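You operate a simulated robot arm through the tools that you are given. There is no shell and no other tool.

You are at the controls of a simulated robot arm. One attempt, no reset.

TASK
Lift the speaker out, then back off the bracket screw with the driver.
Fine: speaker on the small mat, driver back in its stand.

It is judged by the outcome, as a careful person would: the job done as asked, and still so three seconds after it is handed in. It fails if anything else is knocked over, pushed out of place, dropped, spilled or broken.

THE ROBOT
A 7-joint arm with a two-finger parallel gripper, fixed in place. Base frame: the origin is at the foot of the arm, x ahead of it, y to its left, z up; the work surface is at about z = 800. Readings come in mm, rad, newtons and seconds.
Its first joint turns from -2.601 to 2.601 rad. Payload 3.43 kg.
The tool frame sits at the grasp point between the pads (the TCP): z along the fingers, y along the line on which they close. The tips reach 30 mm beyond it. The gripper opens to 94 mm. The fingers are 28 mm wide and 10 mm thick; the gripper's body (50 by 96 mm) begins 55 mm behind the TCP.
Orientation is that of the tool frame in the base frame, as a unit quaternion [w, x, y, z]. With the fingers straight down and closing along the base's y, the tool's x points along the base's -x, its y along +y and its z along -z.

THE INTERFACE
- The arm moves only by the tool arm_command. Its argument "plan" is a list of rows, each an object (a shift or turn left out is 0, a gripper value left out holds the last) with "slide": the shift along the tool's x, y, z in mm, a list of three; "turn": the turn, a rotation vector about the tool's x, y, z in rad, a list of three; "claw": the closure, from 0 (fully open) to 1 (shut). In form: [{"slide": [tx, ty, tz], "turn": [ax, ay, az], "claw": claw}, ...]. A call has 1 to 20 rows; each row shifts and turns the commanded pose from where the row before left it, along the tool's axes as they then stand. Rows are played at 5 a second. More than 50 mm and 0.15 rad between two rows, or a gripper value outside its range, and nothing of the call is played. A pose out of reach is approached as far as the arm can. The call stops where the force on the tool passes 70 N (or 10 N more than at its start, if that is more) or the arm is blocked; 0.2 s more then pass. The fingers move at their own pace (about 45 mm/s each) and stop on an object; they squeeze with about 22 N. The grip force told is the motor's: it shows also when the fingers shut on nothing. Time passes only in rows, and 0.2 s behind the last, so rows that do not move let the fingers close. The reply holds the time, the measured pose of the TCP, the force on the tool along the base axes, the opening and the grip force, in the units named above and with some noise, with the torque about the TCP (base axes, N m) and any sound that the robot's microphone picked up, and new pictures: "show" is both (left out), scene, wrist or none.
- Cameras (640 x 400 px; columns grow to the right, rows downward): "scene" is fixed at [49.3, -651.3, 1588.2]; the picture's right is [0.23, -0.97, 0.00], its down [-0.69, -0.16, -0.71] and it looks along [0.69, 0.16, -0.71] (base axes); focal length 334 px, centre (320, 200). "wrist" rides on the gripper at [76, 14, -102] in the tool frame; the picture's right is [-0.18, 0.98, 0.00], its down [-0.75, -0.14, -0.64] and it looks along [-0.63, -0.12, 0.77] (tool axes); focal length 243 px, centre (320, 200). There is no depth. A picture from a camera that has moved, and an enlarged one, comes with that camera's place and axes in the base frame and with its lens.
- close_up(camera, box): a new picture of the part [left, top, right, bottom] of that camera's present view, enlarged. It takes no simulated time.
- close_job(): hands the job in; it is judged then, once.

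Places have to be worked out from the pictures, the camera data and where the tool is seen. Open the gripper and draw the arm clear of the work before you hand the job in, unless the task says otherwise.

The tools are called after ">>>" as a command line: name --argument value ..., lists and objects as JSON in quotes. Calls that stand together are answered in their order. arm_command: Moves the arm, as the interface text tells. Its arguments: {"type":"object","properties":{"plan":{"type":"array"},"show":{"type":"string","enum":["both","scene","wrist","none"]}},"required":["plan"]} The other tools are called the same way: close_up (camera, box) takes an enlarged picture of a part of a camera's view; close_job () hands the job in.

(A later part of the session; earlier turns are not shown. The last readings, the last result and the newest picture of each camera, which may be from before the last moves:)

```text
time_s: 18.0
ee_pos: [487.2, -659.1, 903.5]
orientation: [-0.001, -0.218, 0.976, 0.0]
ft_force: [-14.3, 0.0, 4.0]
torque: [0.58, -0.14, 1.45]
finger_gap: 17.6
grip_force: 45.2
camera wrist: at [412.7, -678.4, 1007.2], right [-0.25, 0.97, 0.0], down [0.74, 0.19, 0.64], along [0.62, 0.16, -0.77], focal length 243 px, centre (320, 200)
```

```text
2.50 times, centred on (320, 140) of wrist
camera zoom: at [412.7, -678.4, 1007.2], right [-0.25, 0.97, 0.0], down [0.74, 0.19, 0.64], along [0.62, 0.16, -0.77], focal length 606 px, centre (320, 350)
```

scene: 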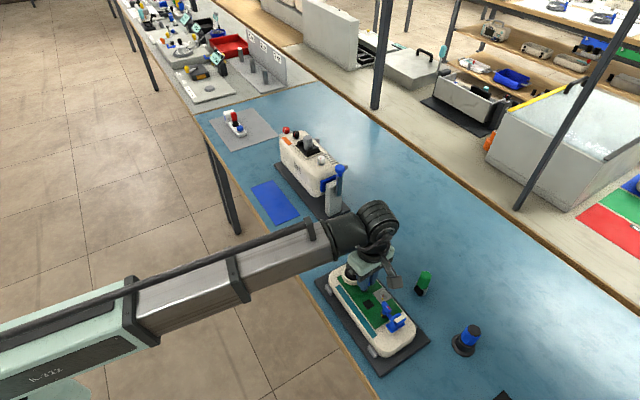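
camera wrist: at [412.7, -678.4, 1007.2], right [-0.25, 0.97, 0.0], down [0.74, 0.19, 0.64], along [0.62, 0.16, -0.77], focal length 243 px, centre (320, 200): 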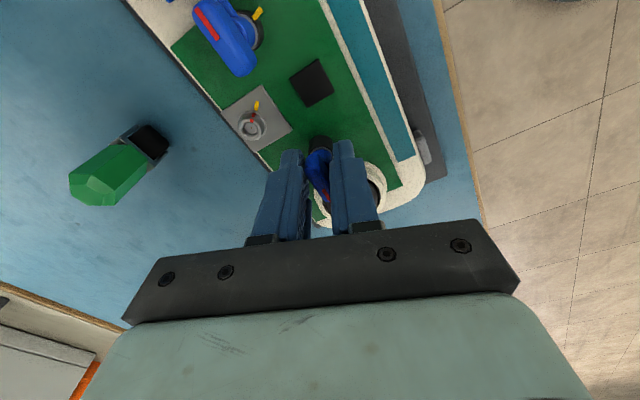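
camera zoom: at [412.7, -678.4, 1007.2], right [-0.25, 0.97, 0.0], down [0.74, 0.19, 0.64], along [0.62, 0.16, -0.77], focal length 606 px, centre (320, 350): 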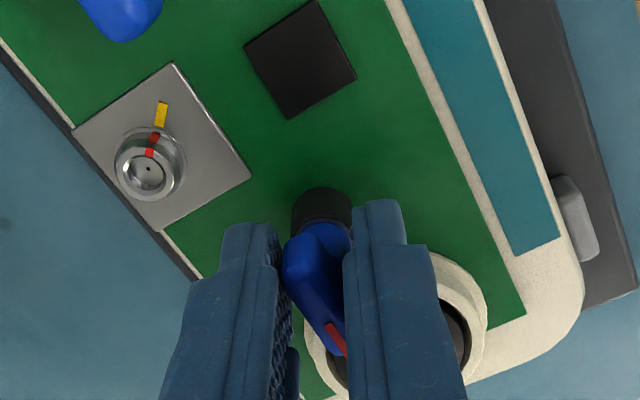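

The wing did not follow: the fingers were wedged open to 17.6 mm with 1.45 N·m, so it is blocked or very stiff clockwise. I back off to the original angle to recheck before trying anything else.

>>> arm_command --plan '[{"turn": [0, 0, -0.08]}, {"turn": [0, 0, -0.08]}, {"turn": [0, 0, -0.08]}, {"turn": [0, 0, -0.08]}, {"turn": [0, 0, -0.08]}, {}]' --show "wrist"

>>> close_up --camera "wrist" --box '[240, 60, 400, 220]'

>>> close_up --camera "scene" --box '[340, 255, 400, 310]'

```text
time_s: 19.4
ee_pos: [489.5, -659.5, 903.8]
orientation: [0.0, -0.409, 0.912, 0.0]
ft_force: [-8.5, -3.1, -12.3]
torque: [-0.38, 0.79, 0.03]
finger_gap: 13.0
grip_force: 45.1
camera wrist: at [427.6, -706.4, 1007.0], right [-0.61, 0.79, 0.0], down [0.61, 0.47, 0.64], along [0.51, 0.39, -0.77], focal length 243 px, centre (320, 200)
```

wrist: 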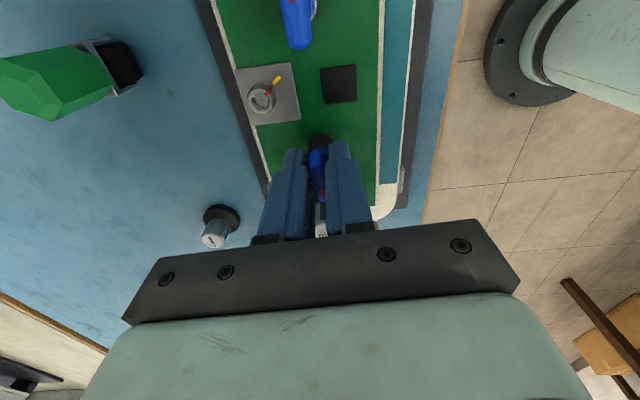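

```text
2.50 times, centred on (320, 140) of wrist
camera zoom: at [427.6, -706.4, 1007.0], right [-0.61, 0.79, 0.0], down [0.61, 0.47, 0.64], along [0.51, 0.39, -0.77], focal length 606 px, centre (320, 350)
```

zoom: 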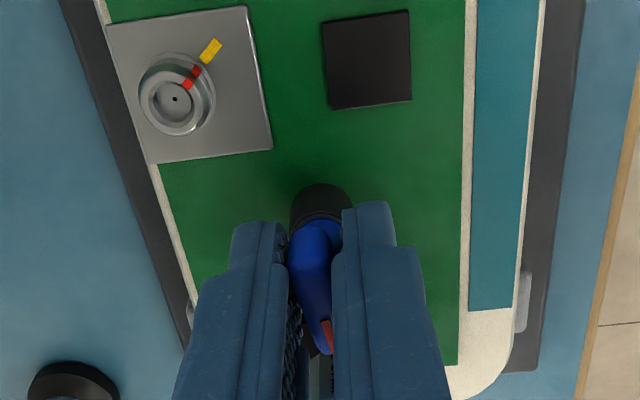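

```text
7.27 times, centred on (370, 282) of scene
camera zoom: at [49.3, -651.3, 1588.2], right [0.23, -0.97, 0.0], down [-0.69, -0.16, -0.71], along [0.69, 0.16, -0.71], focal length 2430 px, centre (-44, -400)
```

zoom: 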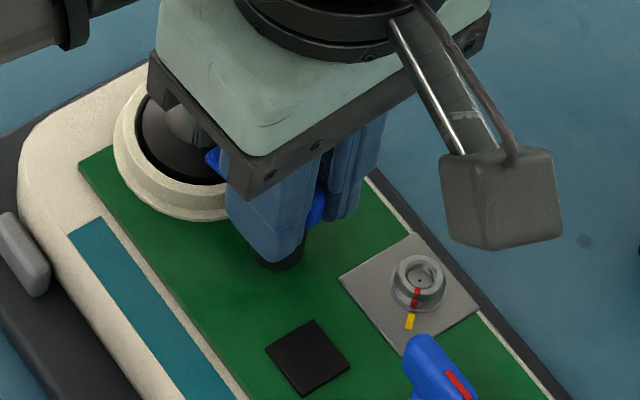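

The readings show some residual wedge force and the wing looks slightly skewed in the fingers. I open the gripper to let it settle and inspect the clip's true angle.

>>> arm_command --plan '[{"claw": 0.4}, {"claw": 0.4}, {"claw": 0.4}]' --show "wrist"

>>> close_up --camera "wrist" --box '[240, 60, 400, 220]'

```text
time_s: 20.2
ee_pos: [488.1, -658.3, 904.4]
orientation: [0.0, -0.408, 0.913, 0.0]
ft_force: [-0.2, 0.1, 0.1]
torque: [0.0, 0.02, -0.01]
finger_gap: 56.6
grip_force: 0.1
camera wrist: at [427.5, -705.7, 1007.7], right [-0.61, 0.79, 0.0], down [0.61, 0.47, 0.64], along [0.51, 0.39, -0.77], focal length 243 px, centre (320, 200)
```

wrist: 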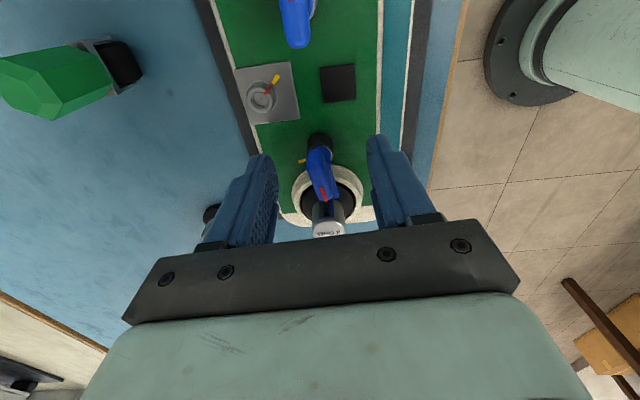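

```text
2.50 times, centred on (320, 140) of wrist
camera zoom: at [427.5, -705.7, 1007.7], right [-0.61, 0.79, 0.0], down [0.61, 0.47, 0.64], along [0.51, 0.39, -0.77], focal length 606 px, centre (320, 350)
```

zoom: 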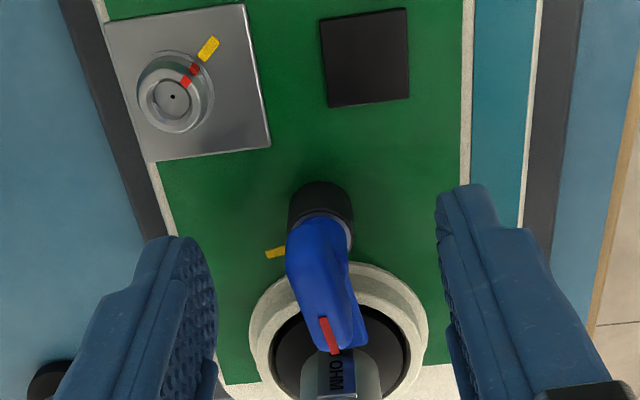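

The clip now appears turned roughly 10° counter-clockwise from where it started. I'll zoom in to be sure before choosing the direction.

>>> close_up --camera "wrist" --box '[290, 120, 360, 215]'

>>> close_up --camera "scene" --box '[345, 258, 385, 295]'

```text
4.21 times, centred on (325, 168) of wrist
camera zoom: at [427.5, -705.7, 1007.7], right [-0.61, 0.79, 0.0], down [0.61, 0.47, 0.64], along [0.51, 0.39, -0.77], focal length 1022 px, centre (299, 337)
```

zoom: 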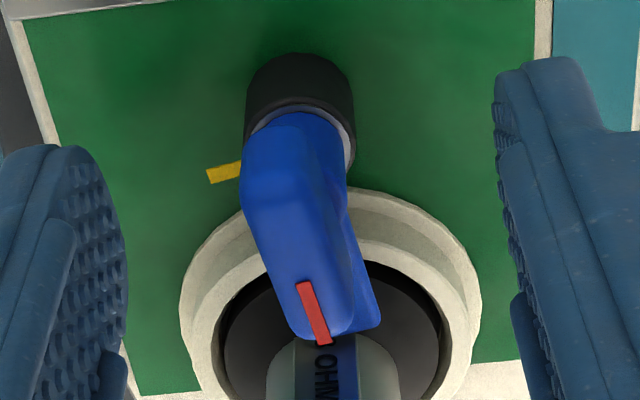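

```text
10.81 times, centred on (365, 276) of scene
camera zoom: at [49.3, -651.3, 1588.2], right [0.23, -0.97, 0.0], down [-0.69, -0.16, -0.71], along [0.69, 0.16, -0.71], focal length 3611 px, centre (-166, -627)
```

zoom: 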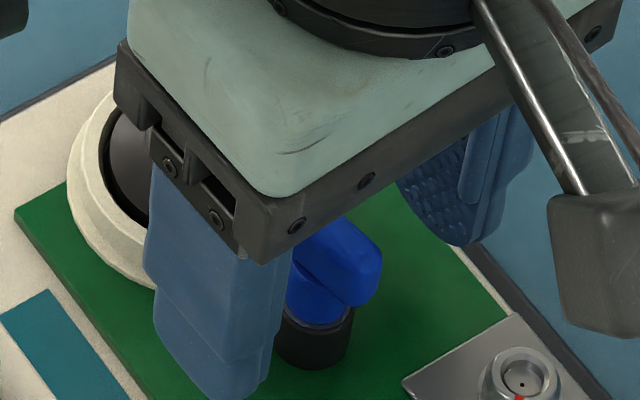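

The clip has indeed moved ~12–15° counter-clockwise and stays there by friction, so the free direction is counter-clockwise. I align the fingers with the wing, regrip, and turn counter-clockwise gently.

>>> arm_command --plan '[{"turn": [0, 0, -0.1]}, {"turn": [0, 0, -0.1]}, {"claw": 0.7}, {"claw": 1.0}, {"claw": 1.0}, {"claw": 1.0}, {"claw": 1.0}, {"turn": [0, 0, -0.08]}, {"turn": [0, 0, -0.08]}, {"turn": [0, 0, -0.08]}]' --show "wrist"

>>> close_up --camera "wrist" --box '[240, 60, 400, 220]'

```text
time_s: 22.4
ee_pos: [489.5, -658.4, 904.9]
orientation: [0.0, -0.597, 0.802, -0.001]
ft_force: [14.9, -13.3, -1.9]
torque: [0.57, -0.77, -0.06]
finger_gap: 12.5
grip_force: 45.3
camera wrist: at [454.4, -728.2, 1007.1], right [-0.89, 0.46, 0.0], down [0.35, 0.68, 0.64], along [0.29, 0.57, -0.77], focal length 243 px, centre (320, 200)
```

wrist: 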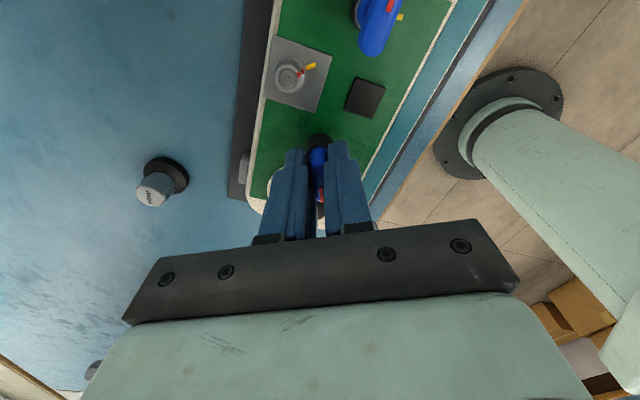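

```text
2.50 times, centred on (320, 140) of wrist
camera zoom: at [454.4, -728.2, 1007.1], right [-0.89, 0.46, 0.0], down [0.35, 0.68, 0.64], along [0.29, 0.57, -0.77], focal length 606 px, centre (320, 350)
```

zoom: 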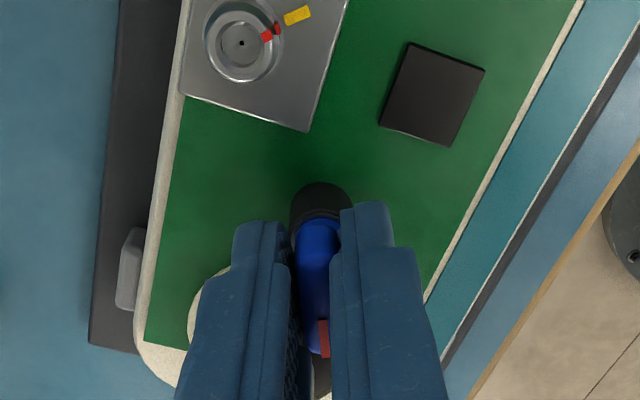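

The wing follows the fingers counter-clockwise with almost no torque; there's a ~20 N side load from a small centre offset. I relieve it with a small shift and continue turning.

>>> arm_command --plan '[{"slide": [0.4, -1.0, 0], "turn": [0, 0, -0.08]}, {"turn": [0, 0, -0.08]}, {"turn": [0, 0, -0.08]}, {"turn": [0, 0, -0.08]}, {"turn": [0, 0, -0.08]}]' --show "wrist"

>>> close_up --camera "wrist" --box '[240, 60, 400, 220]'

```text
time_s: 23.6
ee_pos: [489.5, -659.0, 904.9]
orientation: [-0.001, 0.745, -0.667, 0.0]
ft_force: [20.6, -6.8, -11.6]
torque: [-0.56, -0.55, -0.03]
finger_gap: 12.4
grip_force: 45.4
camera wrist: at [485.0, -736.7, 1007.1], right [-1.0, 0.07, 0.0], down [0.06, 0.76, 0.64], along [0.05, 0.64, -0.77], focal length 243 px, centre (320, 200)
```

wrist: 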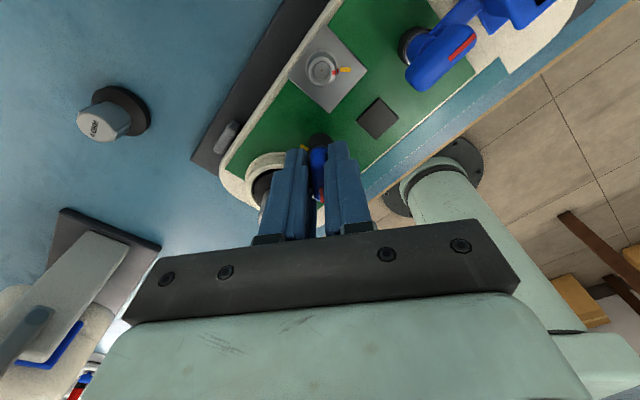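

```text
2.50 times, centred on (320, 140) of wrist
camera zoom: at [485.0, -736.7, 1007.1], right [-1.0, 0.07, 0.0], down [0.06, 0.76, 0.64], along [0.05, 0.64, -0.77], focal length 606 px, centre (320, 350)
```

zoom: 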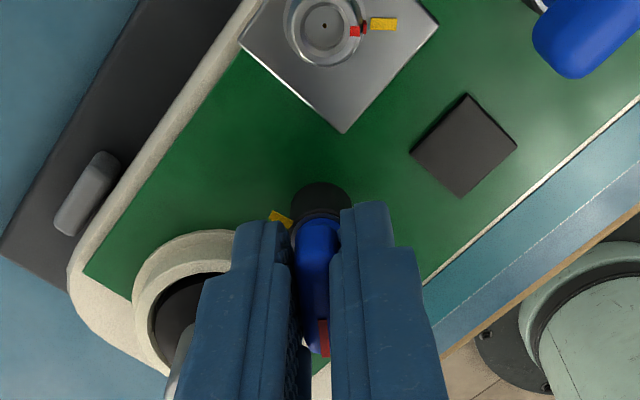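

It keeps turning freely (now ~48°). The force pattern shows my grip centre is ~4 mm behind the pivot, so I compensate sideways while continuing a few more steps, watching for a wrist limit.

>>> arm_command --plan '[{"slide": [0.6, -1.5, 0]}, {"slide": [0, -0.55, 0], "turn": [0, 0, -0.08]}, {"slide": [0, -0.55, 0], "turn": [0, 0, -0.08]}, {"slide": [0, -0.55, 0], "turn": [0, 0, -0.08]}, {"slide": [0, -0.55, 0], "turn": [0, 0, -0.08]}]' --show "wrist"

>>> close_up --camera "wrist" --box '[240, 60, 400, 220]'

```text
time_s: 24.8
ee_pos: [491.4, -658.7, 904.7]
orientation: [0.001, 0.841, -0.541, -0.001]
ft_force: [-2.0, -5.6, -12.6]
torque: [-0.43, -0.6, 0.0]
finger_gap: 12.2
grip_force: 45.1
camera wrist: at [510.7, -734.4, 1007.1], right [-0.97, -0.24, 0.0], down [-0.18, 0.74, 0.64], along [-0.16, 0.62, -0.77], focal length 243 px, centre (320, 200)
```

wrist: 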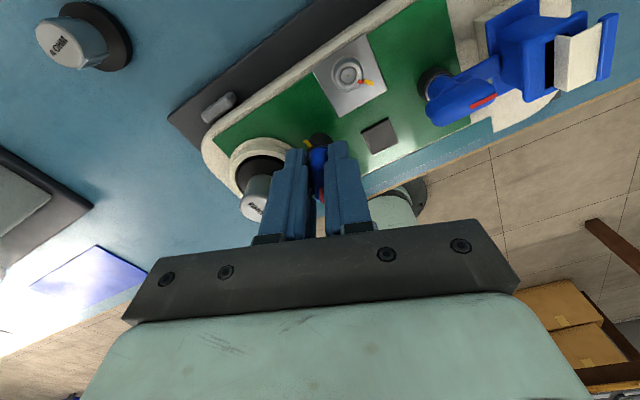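

```text
2.50 times, centred on (320, 140) of wrist
camera zoom: at [510.7, -734.4, 1007.1], right [-0.97, -0.24, 0.0], down [-0.18, 0.74, 0.64], along [-0.16, 0.62, -0.77], focal length 606 px, centre (320, 350)
```

zoom: 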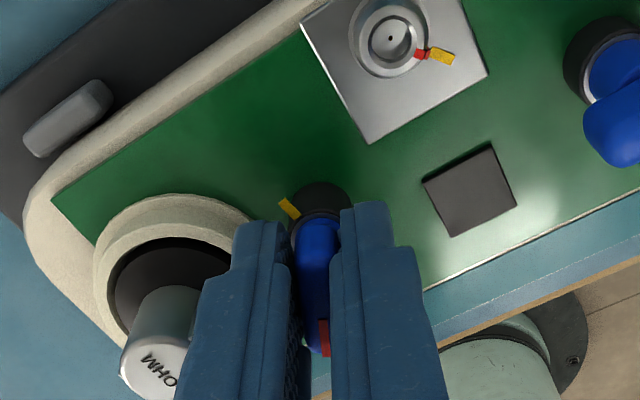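

The clip is now ~66° open with low lateral force and no wrist limit yet. I continue to about 90°.

>>> arm_command --plan '[{"slide": [0, -0.35, 0], "turn": [0, 0, -0.08]}, {"slide": [0, -0.35, 0], "turn": [0, 0, -0.08]}, {"slide": [0, -0.35, 0], "turn": [0, 0, -0.08]}, {"slide": [0, -0.35, 0], "turn": [0, 0, -0.08]}, {"slide": [0, -0.35, 0], "turn": [0, 0, -0.08]}]' --show "wrist"

>>> close_up --camera "wrist" --box '[240, 60, 400, 220]'

```text
time_s: 26.0
ee_pos: [490.9, -658.3, 905.4]
orientation: [0.002, 0.85, -0.527, -0.002]
ft_force: [-22.5, -12.6, -16.5]
torque: [0.23, 0.22, 0.08]
finger_gap: 12.5
grip_force: 44.9
out of reach, approached as far as the arm can: row 2, 3, 4, 5
camera wrist: at [513.5, -733.6, 1007.2], right [-0.96, -0.27, 0.0], down [-0.2, 0.74, 0.64], along [-0.18, 0.62, -0.77], focal length 243 px, centre (320, 200)
```

wrist: 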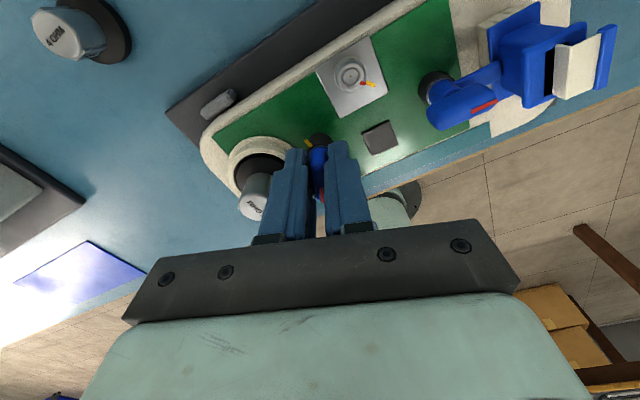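

```text
2.50 times, centred on (320, 140) of wrist
camera zoom: at [513.5, -733.6, 1007.2], right [-0.96, -0.27, 0.0], down [-0.2, 0.74, 0.64], along [-0.18, 0.62, -0.77], focal length 606 px, centre (320, 350)
```

zoom: 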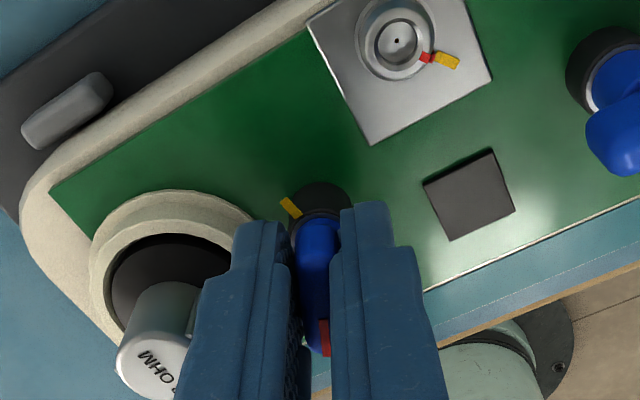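

The wrist hit its turn limit with the clip ~68° open. I'll release, lift clear, flip the gripper 180° clockwise, and regrip to finish the quarter turn.

>>> arm_command --plan '[{"claw": 0.4}, {"claw": 0.4}, {"claw": 0.4}, {"slide": [0, 0, -20]}, {"slide": [0, 0, -20]}, {"slide": [0, 0, -20]}, {"turn": [0, 0, 0.15]}, {"turn": [0, 0, 0.15]}, {"turn": [0, 0, 0.15]}, {"turn": [0, 0, 0.15]}, {"turn": [0, 0, 0.15]}, {"turn": [0, 0, 0.15]}, {"turn": [0, 0, 0.15]}, {"turn": [0, 0, 0.15]}, {"turn": [0, 0, 0.15]}, {"turn": [0, 0, 0.15]}]' --show "none"

>>> arm_command --plan '[{"turn": [0, 0, 0.15]}, {"turn": [0, 0, 0.15]}, {"turn": [0, 0, 0.15]}, {"turn": [0, 0, 0.15]}, {"turn": [0, 0, 0.15]}, {"turn": [0, 0, 0.15]}, {"turn": [0, 0, 0.15]}, {"turn": [0, 0, 0.15]}, {"turn": [0, 0, 0.15]}, {"turn": [0, 0, 0.15]}]' --show "both"

```text
time_s: 29.4
ee_pos: [493.5, -657.4, 964.3]
orientation: [0.001, -0.261, 0.965, 0.0]
ft_force: [-0.2, 0.2, -0.6]
torque: [-0.01, -0.02, 0.0]
finger_gap: 56.4
grip_force: 0.1
```

```text
time_s: 31.6
ee_pos: [494.2, -657.5, 964.4]
orientation: [0.0, 0.465, 0.885, 0.001]
ft_force: [0.1, 0.2, 0.4]
torque: [0.05, -0.01, -0.02]
finger_gap: 56.4
grip_force: 0.1
camera wrist: at [464.1, -587.4, 1067.5], right [0.91, 0.4, 0.0], down [0.31, -0.7, 0.64], along [0.26, -0.59, -0.77], focal length 243 px, centre (320, 200)
```

scene: 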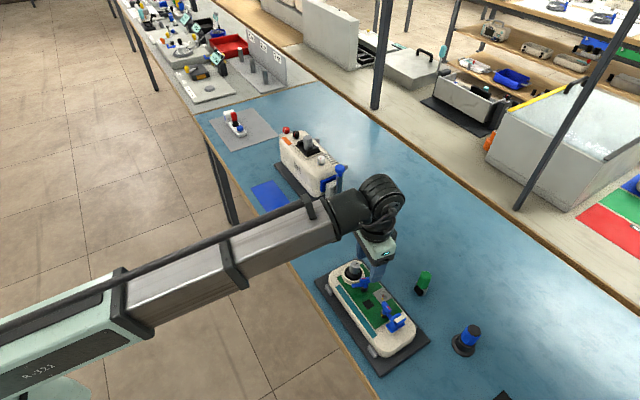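
wrist: 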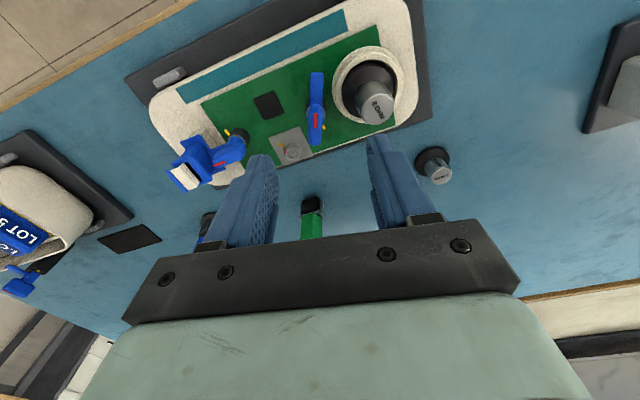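

>>> close_up --camera "wrist" --box '[250, 30, 410, 170]'

>>> close_up --camera "scene" --box '[335, 250, 415, 320]'

```text
2.86 times, centred on (330, 100) of wrist
camera zoom: at [464.1, -587.4, 1067.5], right [0.91, 0.4, 0.0], down [0.31, -0.7, 0.64], along [0.26, -0.59, -0.77], focal length 693 px, centre (291, 486)
```

zoom: 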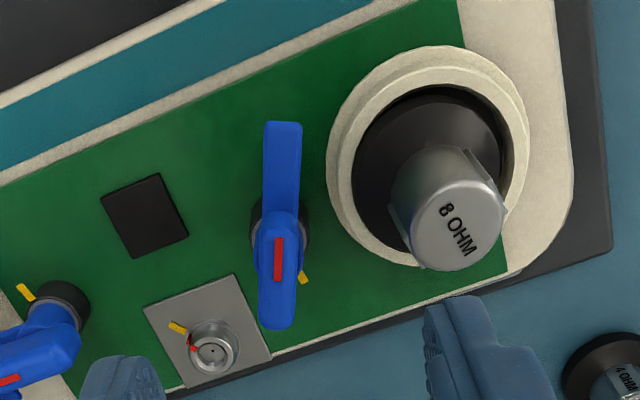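

```text
5.71 times, centred on (375, 285) of scene
camera zoom: at [49.3, -651.3, 1588.2], right [0.23, -0.97, 0.0], down [-0.69, -0.16, -0.71], along [0.69, 0.16, -0.71], focal length 1909 px, centre (6, -286)
```

zoom: 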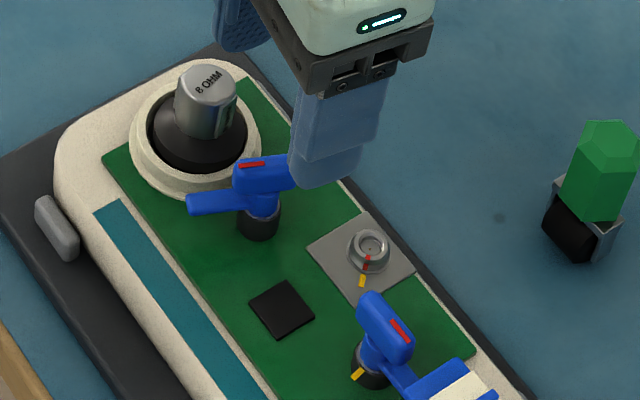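

The arm is clear of the speaker (clip ~66° open, pivot near (490, −655)). I'll narrow the fingers to 28 mm to stay clear of the speaker pillar, align to the wing's current angle and centre over the pivot.

>>> arm_command --plan '[{"turn": [0, 0, 0.1], "claw": 0.7}, {"turn": [0, 0, 0.08]}, {"slide": [3.9, -2.5, 0]}, {"slide": [0, 0, 10]}, {"slide": [0, 0, 10]}, {}]' --show "wrist"

>>> close_up --camera "wrist" --box '[240, 40, 400, 180]'

```text
time_s: 33.0
ee_pos: [489.8, -654.6, 944.8]
orientation: [0.0, 0.543, 0.84, 0.0]
ft_force: [-0.2, -0.5, 0.2]
torque: [0.0, 0.05, 0.0]
finger_gap: 28.2
grip_force: 0.0
camera wrist: at [473.1, -580.0, 1047.5], right [0.97, 0.24, 0.0], down [0.18, -0.74, 0.64], along [0.15, -0.62, -0.77], focal length 243 px, centre (320, 200)
```

wrist: 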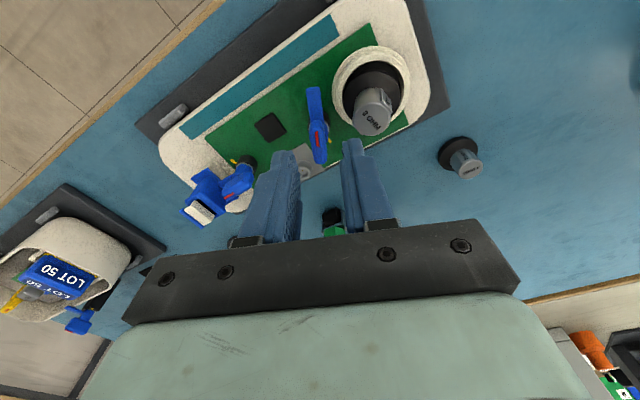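

```text
2.86 times, centred on (320, 110) of wrist
camera zoom: at [473.1, -580.0, 1047.5], right [0.97, 0.24, 0.0], down [0.18, -0.74, 0.64], along [0.15, -0.62, -0.77], focal length 693 px, centre (320, 457)
```

zoom: 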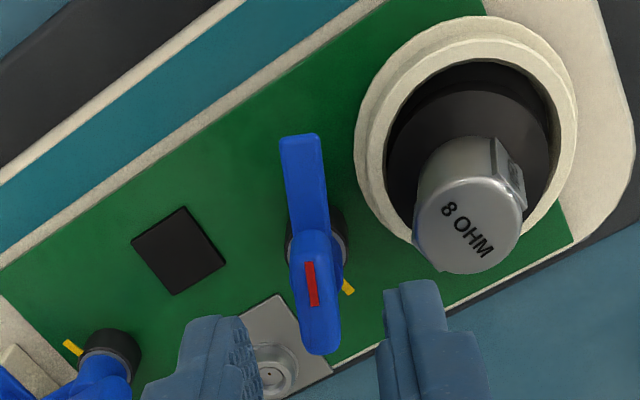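

The wing is centred within about 2 mm, and the right finger clears the speaker pillar. I nudge slightly, descend to z ≈ 905, and close.

>>> arm_command --plan '[{"slide": [1.0, -0.9, 0]}, {"slide": [0, 0, 14]}, {"slide": [0, 0, 13]}, {"slide": [0, 0, 13]}, {"claw": 1.0}, {"claw": 1.0}, {"claw": 1.0}, {"claw": 1.0}]' --show "wrist"

>>> close_up --camera "wrist" --box '[240, 40, 400, 200]'

```text
time_s: 34.8
ee_pos: [489.7, -655.0, 904.7]
orientation: [0.0, 0.542, 0.84, 0.0]
ft_force: [-0.9, 0.1, 0.0]
torque: [0.06, -0.18, -0.02]
finger_gap: 12.3
grip_force: 45.3
camera wrist: at [471.9, -580.5, 1006.8], right [0.97, 0.24, 0.0], down [0.18, -0.74, 0.64], along [0.15, -0.62, -0.77], focal length 243 px, centre (320, 200)
```

wrist: 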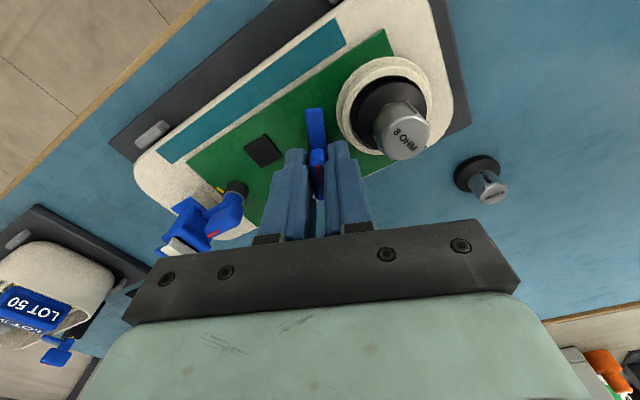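

```text
2.50 times, centred on (320, 120) of wrist
camera zoom: at [471.9, -580.5, 1006.8], right [0.97, 0.24, 0.0], down [0.18, -0.74, 0.64], along [0.15, -0.62, -0.77], focal length 606 px, centre (320, 400)
```

zoom: 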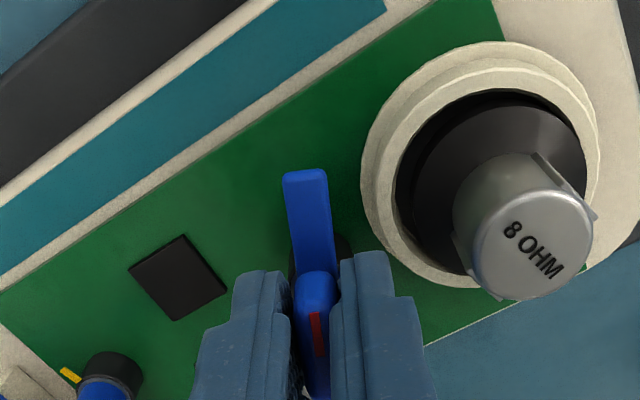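

Clean grip with almost no side load. I turn a further ~24° counter-clockwise so the clip reaches a full quarter turn.

>>> arm_command --plan '[{"turn": [0, 0, -0.07]}, {"turn": [0, 0, -0.07]}, {"turn": [0, 0, -0.07]}, {"turn": [0, 0, -0.07]}, {"turn": [0, 0, -0.07]}, {"turn": [0, 0, -0.07]}]' --show "wrist"

>>> close_up --camera "wrist" --box '[240, 40, 400, 200]'

```text
time_s: 36.2
ee_pos: [488.7, -655.1, 904.3]
orientation: [-0.001, 0.355, 0.935, 0.001]
ft_force: [-0.3, -2.2, -14.5]
torque: [0.32, -0.72, -1.74]
finger_gap: 15.8
grip_force: 44.6
camera wrist: at [442.5, -594.4, 1007.1], right [0.79, 0.61, 0.0], down [0.47, -0.61, 0.64], along [0.39, -0.51, -0.77], focal length 243 px, centre (320, 200)
```

wrist: 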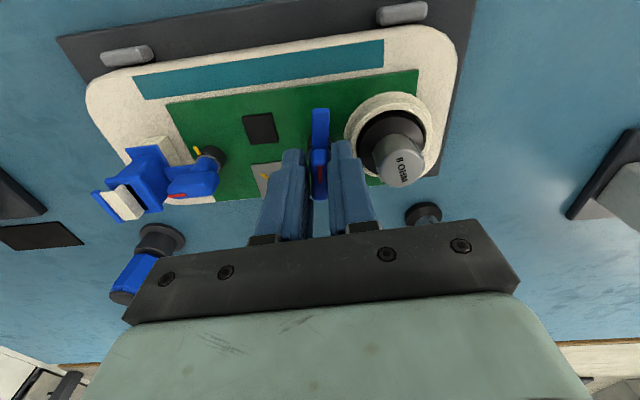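

```text
2.50 times, centred on (320, 120) of wrist
camera zoom: at [442.5, -594.4, 1007.1], right [0.79, 0.61, 0.0], down [0.47, -0.61, 0.64], along [0.39, -0.51, -0.77], focal length 606 px, centre (320, 400)
```

zoom: 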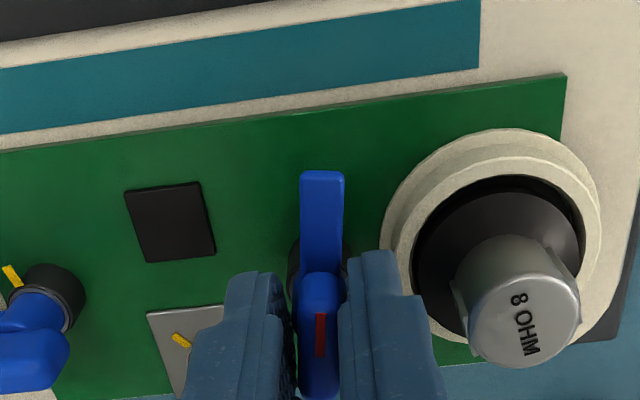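

The turning now meets a firm stop (fingers forced to 15.8 mm), so the clip is fully open. I relieve the torque, release, lift and shift over the speaker with the fingers aligned to its two flats.

>>> arm_command --plan '[{"turn": [0, 0, 0.08]}, {"claw": 0.65}, {"claw": 0.65}, {"slide": [0, 0, -20]}, {"slide": [0, 0, -20]}, {"slide": [0, 0, -20]}, {"turn": [0, 0, -0.08], "claw": 0.5}, {"slide": [-0.7, 22.5, 0]}, {"slide": [-0.6, 22.5, 0]}, {}]' --show "both"

>>> close_up --camera "wrist" --box '[230, 40, 410, 180]'

```text
time_s: 38.4
ee_pos: [519.5, -621.6, 965.5]
orientation: [0.0, 0.354, 0.935, 0.0]
ft_force: [-0.6, -0.1, 0.4]
torque: [-0.01, -0.01, 0.0]
finger_gap: 47.1
grip_force: 0.1
camera wrist: at [472.7, -560.9, 1068.3], right [0.79, 0.61, 0.0], down [0.47, -0.61, 0.64], along [0.39, -0.51, -0.77], focal length 243 px, centre (320, 200)
```

scene: 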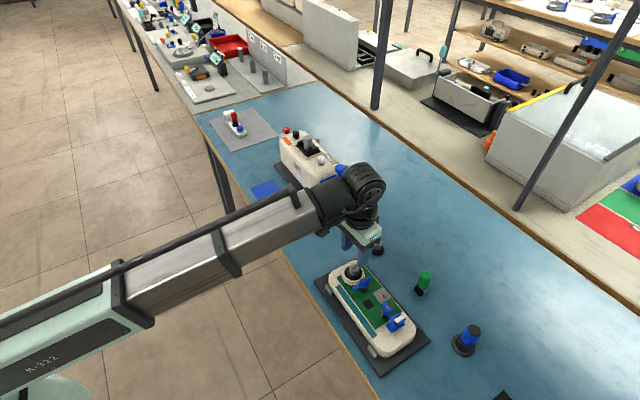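
wrist: 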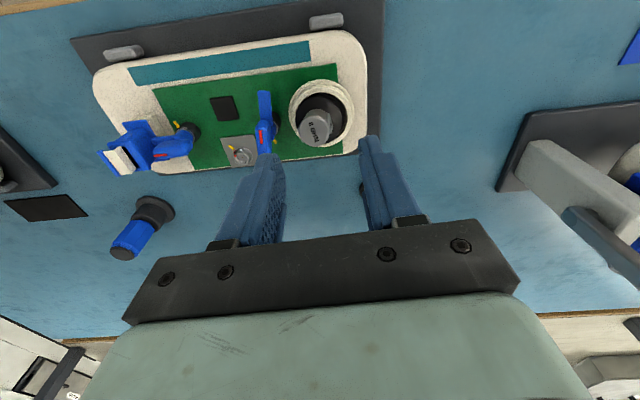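

```text
2.86 times, centred on (320, 110) of wrist
camera zoom: at [472.7, -560.9, 1068.3], right [0.79, 0.61, 0.0], down [0.47, -0.61, 0.64], along [0.39, -0.51, -0.77], focal length 693 px, centre (320, 457)
```

zoom: 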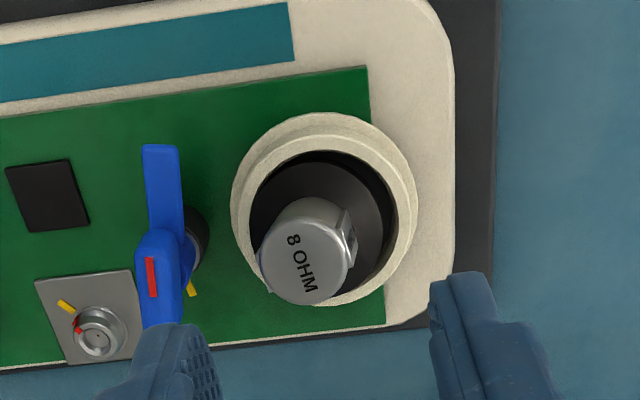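

The speaker pillar is about 5 mm to the image-left of the finger centreline. I'll zoom on it to check the flats' orientation before descending.

>>> close_up --camera "wrist" --box '[280, 70, 350, 150]'

>>> close_up --camera "scene" --box '[335, 250, 385, 300]'

```text
5.00 times, centred on (315, 110) of wrist
camera zoom: at [472.7, -560.9, 1068.3], right [0.79, 0.61, 0.0], down [0.47, -0.61, 0.64], along [0.39, -0.51, -0.77], focal length 1213 px, centre (345, 650)
```

zoom: 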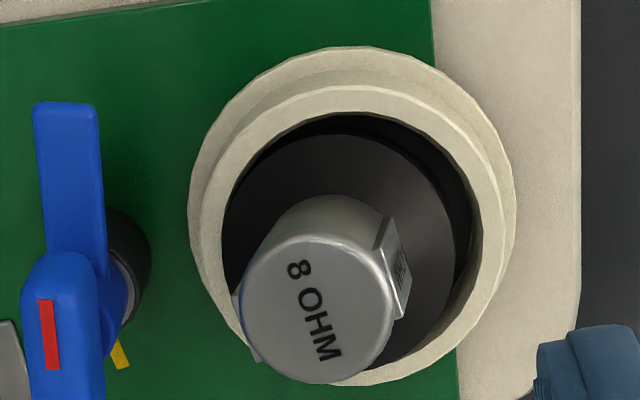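

```text
8.00 times, centred on (360, 275) of scene
camera zoom: at [49.3, -651.3, 1588.2], right [0.23, -0.97, 0.0], down [-0.69, -0.16, -0.71], along [0.69, 0.16, -0.71], focal length 2672 px, centre (0, -400)
```

zoom: 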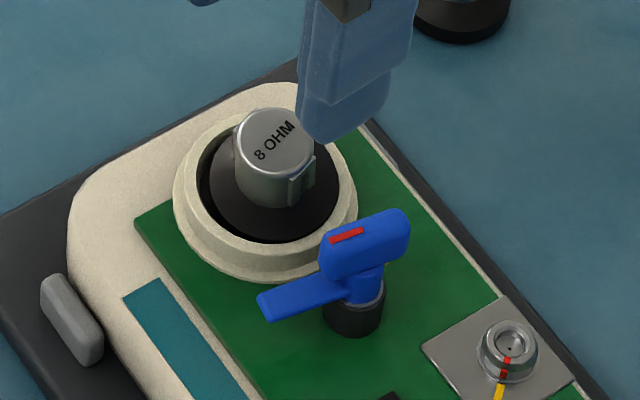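

I need the flats' angle more precisely, so I'll zoom further on the pillar from both cameras.

>>> close_up --camera "wrist" --box '[295, 100, 340, 150]'

>>> close_up --camera "scene" --box '[350, 258, 380, 282]'

```text
8.00 times, centred on (318, 125) of wrist
camera zoom: at [472.7, -560.9, 1068.3], right [0.79, 0.61, 0.0], down [0.47, -0.61, 0.64], along [0.39, -0.51, -0.77], focal length 1941 px, centre (340, 800)
```

zoom: 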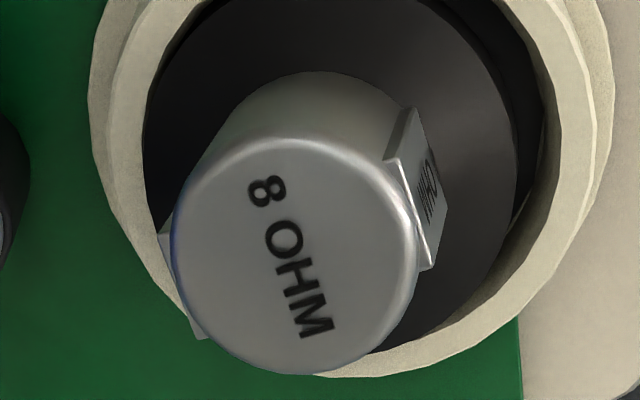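

```text
16.00 times, centred on (365, 270) of scene
camera zoom: at [49.3, -651.3, 1588.2], right [0.23, -0.97, 0.0], down [-0.69, -0.16, -0.71], along [0.69, 0.16, -0.71], focal length 5345 px, centre (-400, -920)
```

zoom: 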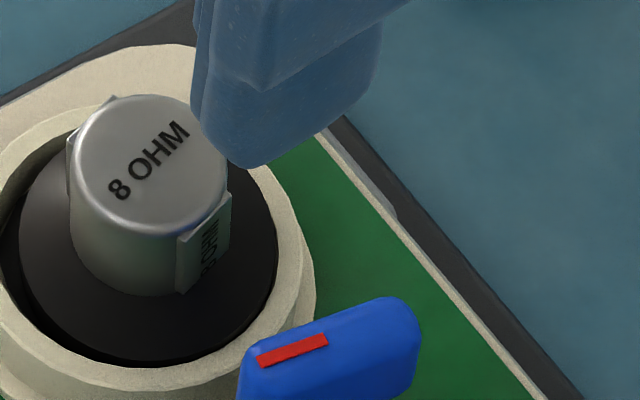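

The flats' normals point at ~53°, and the pillar top centre is about (517, −625, 893). I shift −4.6 mm in tool y, turn 4° counter-clockwise and descend part-way to verify.

>>> arm_command --plan '[{"slide": [0.2, -4.6, 0]}, {"turn": [0, 0, -0.07]}, {"slide": [0, 0, 15]}, {"slide": [0, 0, 15]}, {}]' --show "wrist"

>>> close_up --camera "wrist" --box '[240, 50, 400, 190]'

>>> close_up --camera "scene" --box '[330, 235, 400, 300]'

```text
time_s: 39.6
ee_pos: [514.1, -625.2, 934.2]
orientation: [0.0, 0.322, 0.947, 0.0]
ft_force: [-0.4, -0.1, -0.3]
torque: [-0.01, 0.03, -0.01]
finger_gap: 46.9
grip_force: 0.0
camera wrist: at [463.4, -567.0, 1036.6], right [0.75, 0.67, 0.0], down [0.51, -0.57, 0.64], along [0.43, -0.48, -0.77], focal length 243 px, centre (320, 200)
```

wrist: 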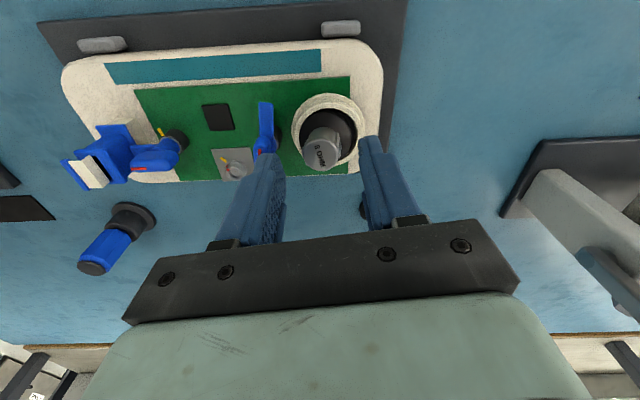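

```text
2.86 times, centred on (320, 120) of wrist
camera zoom: at [463.4, -567.0, 1036.6], right [0.75, 0.67, 0.0], down [0.51, -0.57, 0.64], along [0.43, -0.48, -0.77], focal length 693 px, centre (320, 429)
```

zoom: 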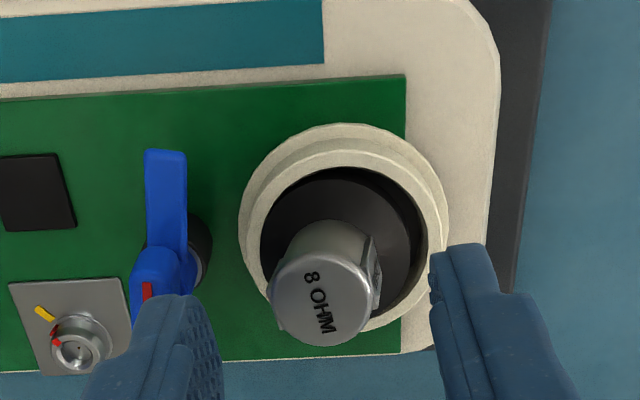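

```text
6.15 times, centred on (365, 268) of scene
camera zoom: at [49.3, -651.3, 1588.2], right [0.23, -0.97, 0.0], down [-0.69, -0.16, -0.71], along [0.69, 0.16, -0.71], focal length 2056 px, centre (43, -215)
```

zoom: 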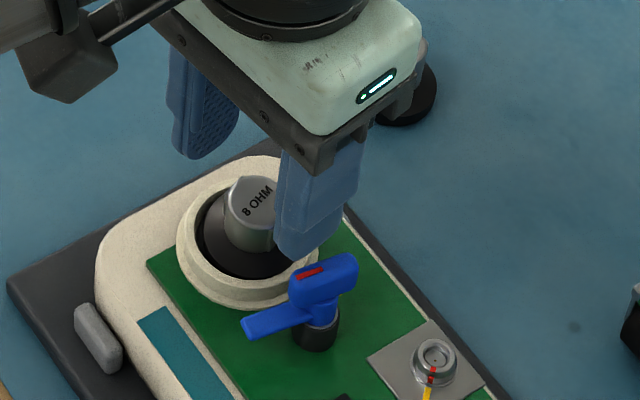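

The pillar is centred laterally. The open clip's wing is close to the finger's outer side, so I narrow the gap to ~37 mm, then descend to z ≈ 901 with care.

>>> arm_command --plan '[{"slide": [-1, 0, 0], "claw": 0.61}, {"claw": 0.61}, {"slide": [0, 0, 12]}, {"slide": [0, 0, 11]}, {"slide": [0, 0, 10]}, {}]' --show "both"

>>> close_up --camera "wrist" --box '[240, 50, 400, 210]'

>>> close_up --camera "scene" --box '[330, 235, 400, 300]'

```text
time_s: 41.0
ee_pos: [515.8, -626.8, 902.9]
orientation: [0.0, 0.322, 0.947, 0.0]
ft_force: [-0.4, 0.1, -0.4]
torque: [0.01, 0.02, -0.03]
finger_gap: 36.7
grip_force: 0.1
camera wrist: at [465.9, -568.9, 1005.4], right [0.75, 0.67, 0.0], down [0.51, -0.57, 0.64], along [0.43, -0.48, -0.77], focal length 243 px, centre (320, 200)
```

scene: 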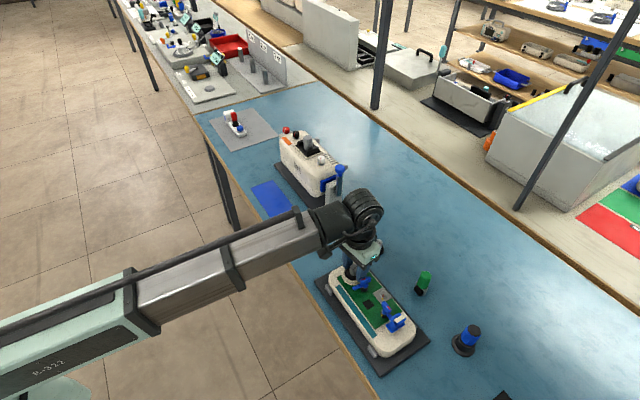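
wrist: 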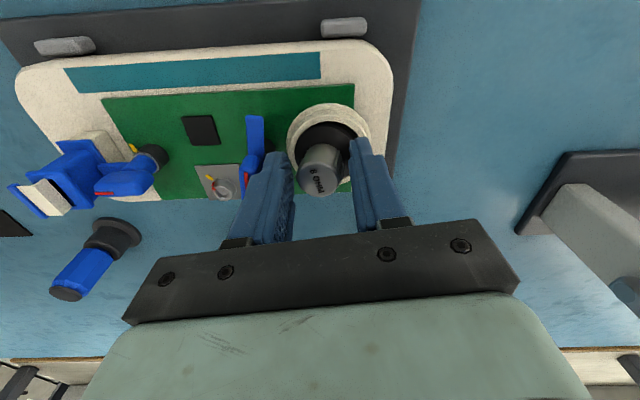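

```text
2.50 times, centred on (320, 130) of wrist
camera zoom: at [465.9, -568.9, 1005.4], right [0.75, 0.67, 0.0], down [0.51, -0.57, 0.64], along [0.43, -0.48, -0.77], focal length 606 px, centre (320, 375)
```

zoom: 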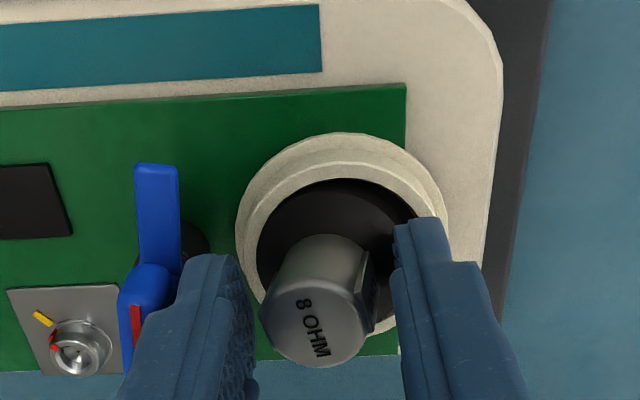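

```text
6.15 times, centred on (365, 268) of scene
camera zoom: at [49.3, -651.3, 1588.2], right [0.23, -0.97, 0.0], down [-0.69, -0.16, -0.71], along [0.69, 0.16, -0.71], focal length 2056 px, centre (43, -215)
```

zoom: 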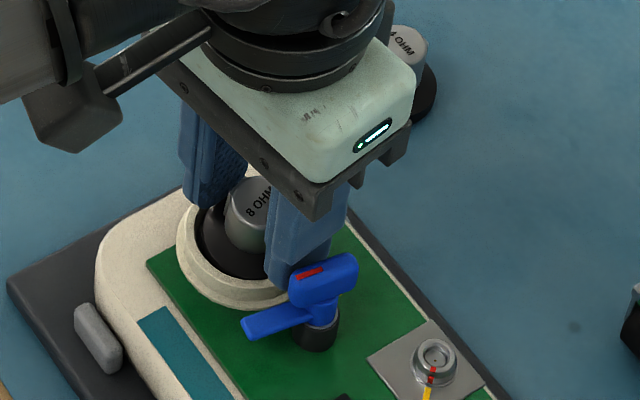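

The pillar sits between the fingers within ~1.5 mm of centre and there's no contact force. I close on it.

>>> arm_command --plan '[{"slide": [0, -1.0, 0], "claw": 0.75}, {"claw": 1.0}, {"claw": 1.0}, {"claw": 1.0}, {"claw": 1.0}]' --show "wrist"

>>> close_up --camera "wrist" --box '[240, 50, 400, 210]'

```text
time_s: 42.2
ee_pos: [517.7, -626.2, 903.0]
orientation: [0.0, 0.321, 0.947, 0.001]
ft_force: [15.2, 15.6, 1.1]
torque: [0.62, -0.63, 0.08]
finger_gap: 23.8
grip_force: 22.6
camera wrist: at [466.4, -568.7, 1005.2], right [0.74, 0.67, 0.0], down [0.51, -0.57, 0.64], along [0.43, -0.48, -0.77], focal length 243 px, centre (320, 200)
```

wrist: 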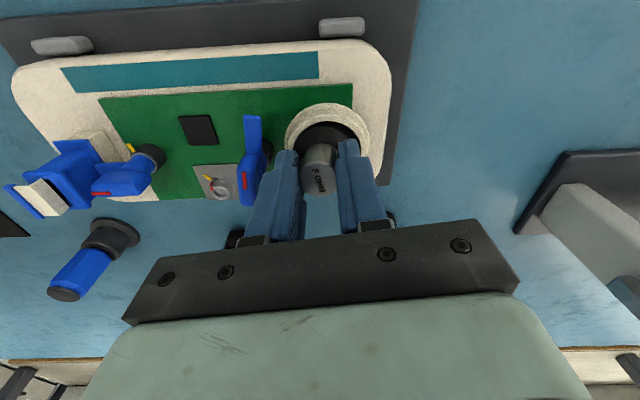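

```text
2.50 times, centred on (320, 130) of wrist
camera zoom: at [466.4, -568.7, 1005.2], right [0.74, 0.67, 0.0], down [0.51, -0.57, 0.64], along [0.43, -0.48, -0.77], focal length 606 px, centre (320, 375)
```

zoom: 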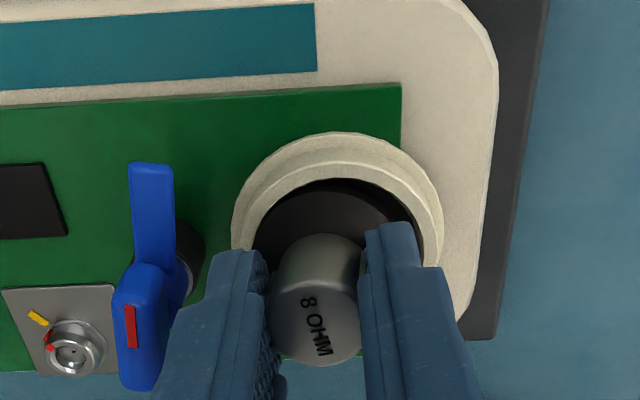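

Grip closed at 23.8 mm but there's a ~22 N side load along +u, so the tool should shift about 1.5 mm in +y to centre. I relieve that before lifting.

>>> arm_command --plan '[{"slide": [0, 1.0, 0]}, {"slide": [0, 0.7, 0]}, {}]' --show "none"

```text
time_s: 43.0
ee_pos: [518.1, -625.8, 900.3]
orientation: [0.0, 0.322, 0.947, 0.0]
ft_force: [13.0, 10.6, 2.0]
torque: [0.5, -0.5, 0.12]
finger_gap: 23.0
grip_force: 22.4
```

The side load is dropping but still shows only one finger bearing. I continue shifting +y.

>>> arm_command --plan '[{"slide": [0, 0.8, 0]}, {"slide": [0, 0.8, 0]}, {}]' --show "none"

```text
time_s: 43.8
ee_pos: [517.8, -625.2, 903.4]
orientation: [0.0, 0.323, 0.946, 0.0]
ft_force: [5.6, 4.7, 2.2]
torque: [0.16, -0.26, 0.01]
finger_gap: 22.0
grip_force: 22.3
```

Side load is down to ~7 N; one more small shift to centre fully.

>>> arm_command --plan '[{"slide": [0, 0.7, 0]}, {}, {}]' --show "wrist"

>>> close_up --camera "wrist" --box '[240, 50, 400, 210]'

```text
time_s: 44.6
ee_pos: [517.3, -623.7, 902.3]
orientation: [-0.001, 0.322, 0.947, -0.001]
ft_force: [0.8, 0.1, 1.9]
torque: [-0.01, 0.02, 0.02]
finger_gap: 21.9
grip_force: 21.6
camera wrist: at [468.3, -566.7, 1005.2], right [0.75, 0.67, 0.0], down [0.51, -0.57, 0.64], along [0.43, -0.48, -0.77], focal length 243 px, centre (320, 200)
```

wrist: 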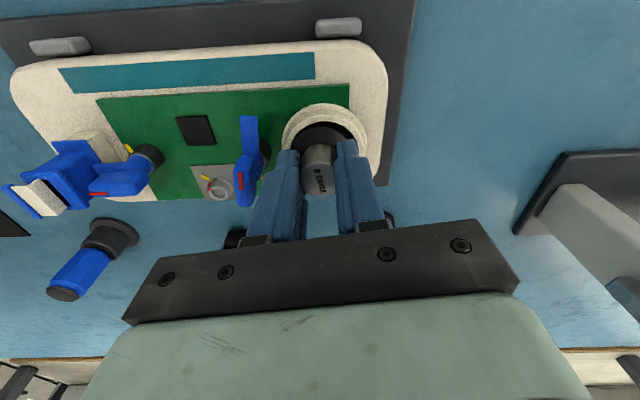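

```text
2.50 times, centred on (320, 130) of wrist
camera zoom: at [468.3, -566.7, 1005.2], right [0.75, 0.67, 0.0], down [0.51, -0.57, 0.64], along [0.43, -0.48, -0.77], focal length 606 px, centre (320, 375)
```

zoom: 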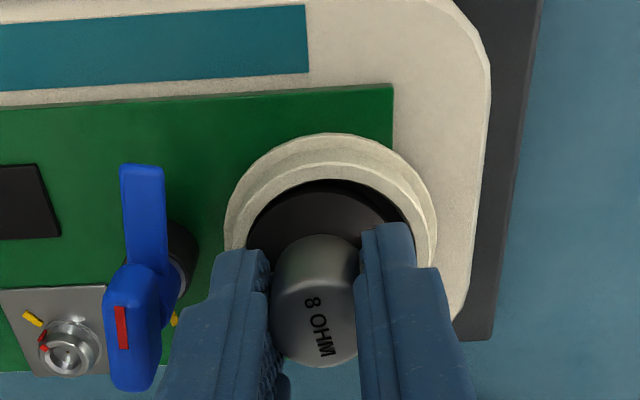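

Side forces are near zero with the pillar held at 21.9 mm. I lift slowly and watch for resistance.

>>> arm_command --plan '[{"slide": [0, 0, -4]}, {"slide": [0, 0, -4]}, {"slide": [0, 0, -4]}, {"slide": [0, 0, -4]}]' --show "both"

>>> close_up --camera "wrist" --box '[240, 50, 400, 210]'

```text
time_s: 45.6
ee_pos: [519.4, -624.5, 917.3]
orientation: [0.0, 0.322, 0.947, 0.0]
ft_force: [-0.3, -0.2, 0.0]
torque: [0.02, 0.03, 0.02]
finger_gap: 22.1
grip_force: 21.7
camera wrist: at [468.0, -567.1, 1021.1], right [0.75, 0.67, 0.0], down [0.51, -0.57, 0.64], along [0.43, -0.48, -0.77], focal length 243 px, centre (320, 200)
```

scene: 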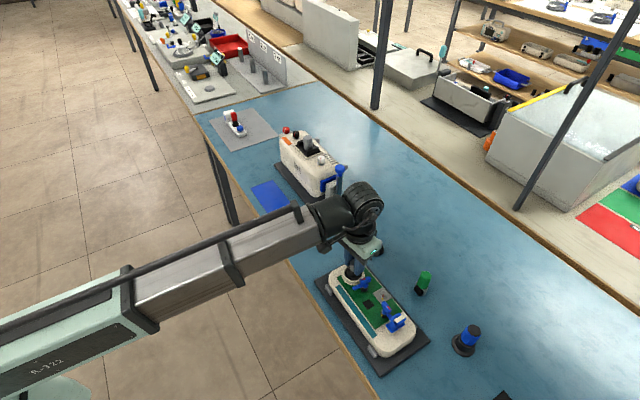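
wrist: 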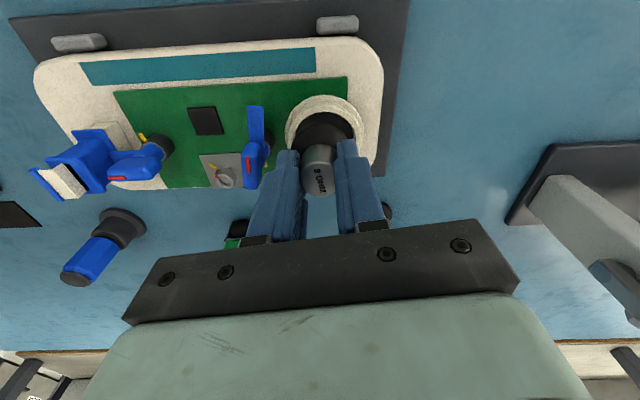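

```text
2.50 times, centred on (320, 130) of wrist
camera zoom: at [468.0, -567.1, 1021.1], right [0.75, 0.67, 0.0], down [0.51, -0.57, 0.64], along [0.43, -0.48, -0.77], focal length 606 px, centre (320, 375)
```

zoom: 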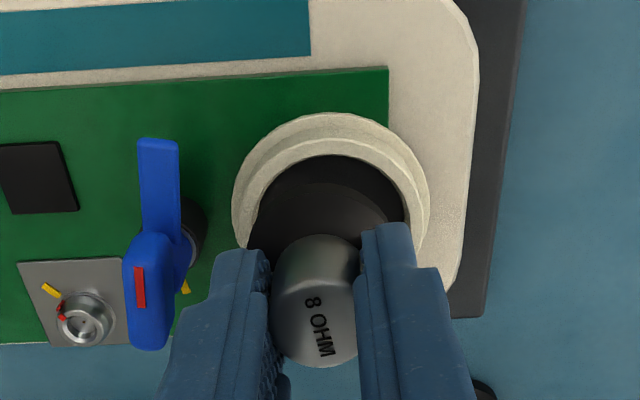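

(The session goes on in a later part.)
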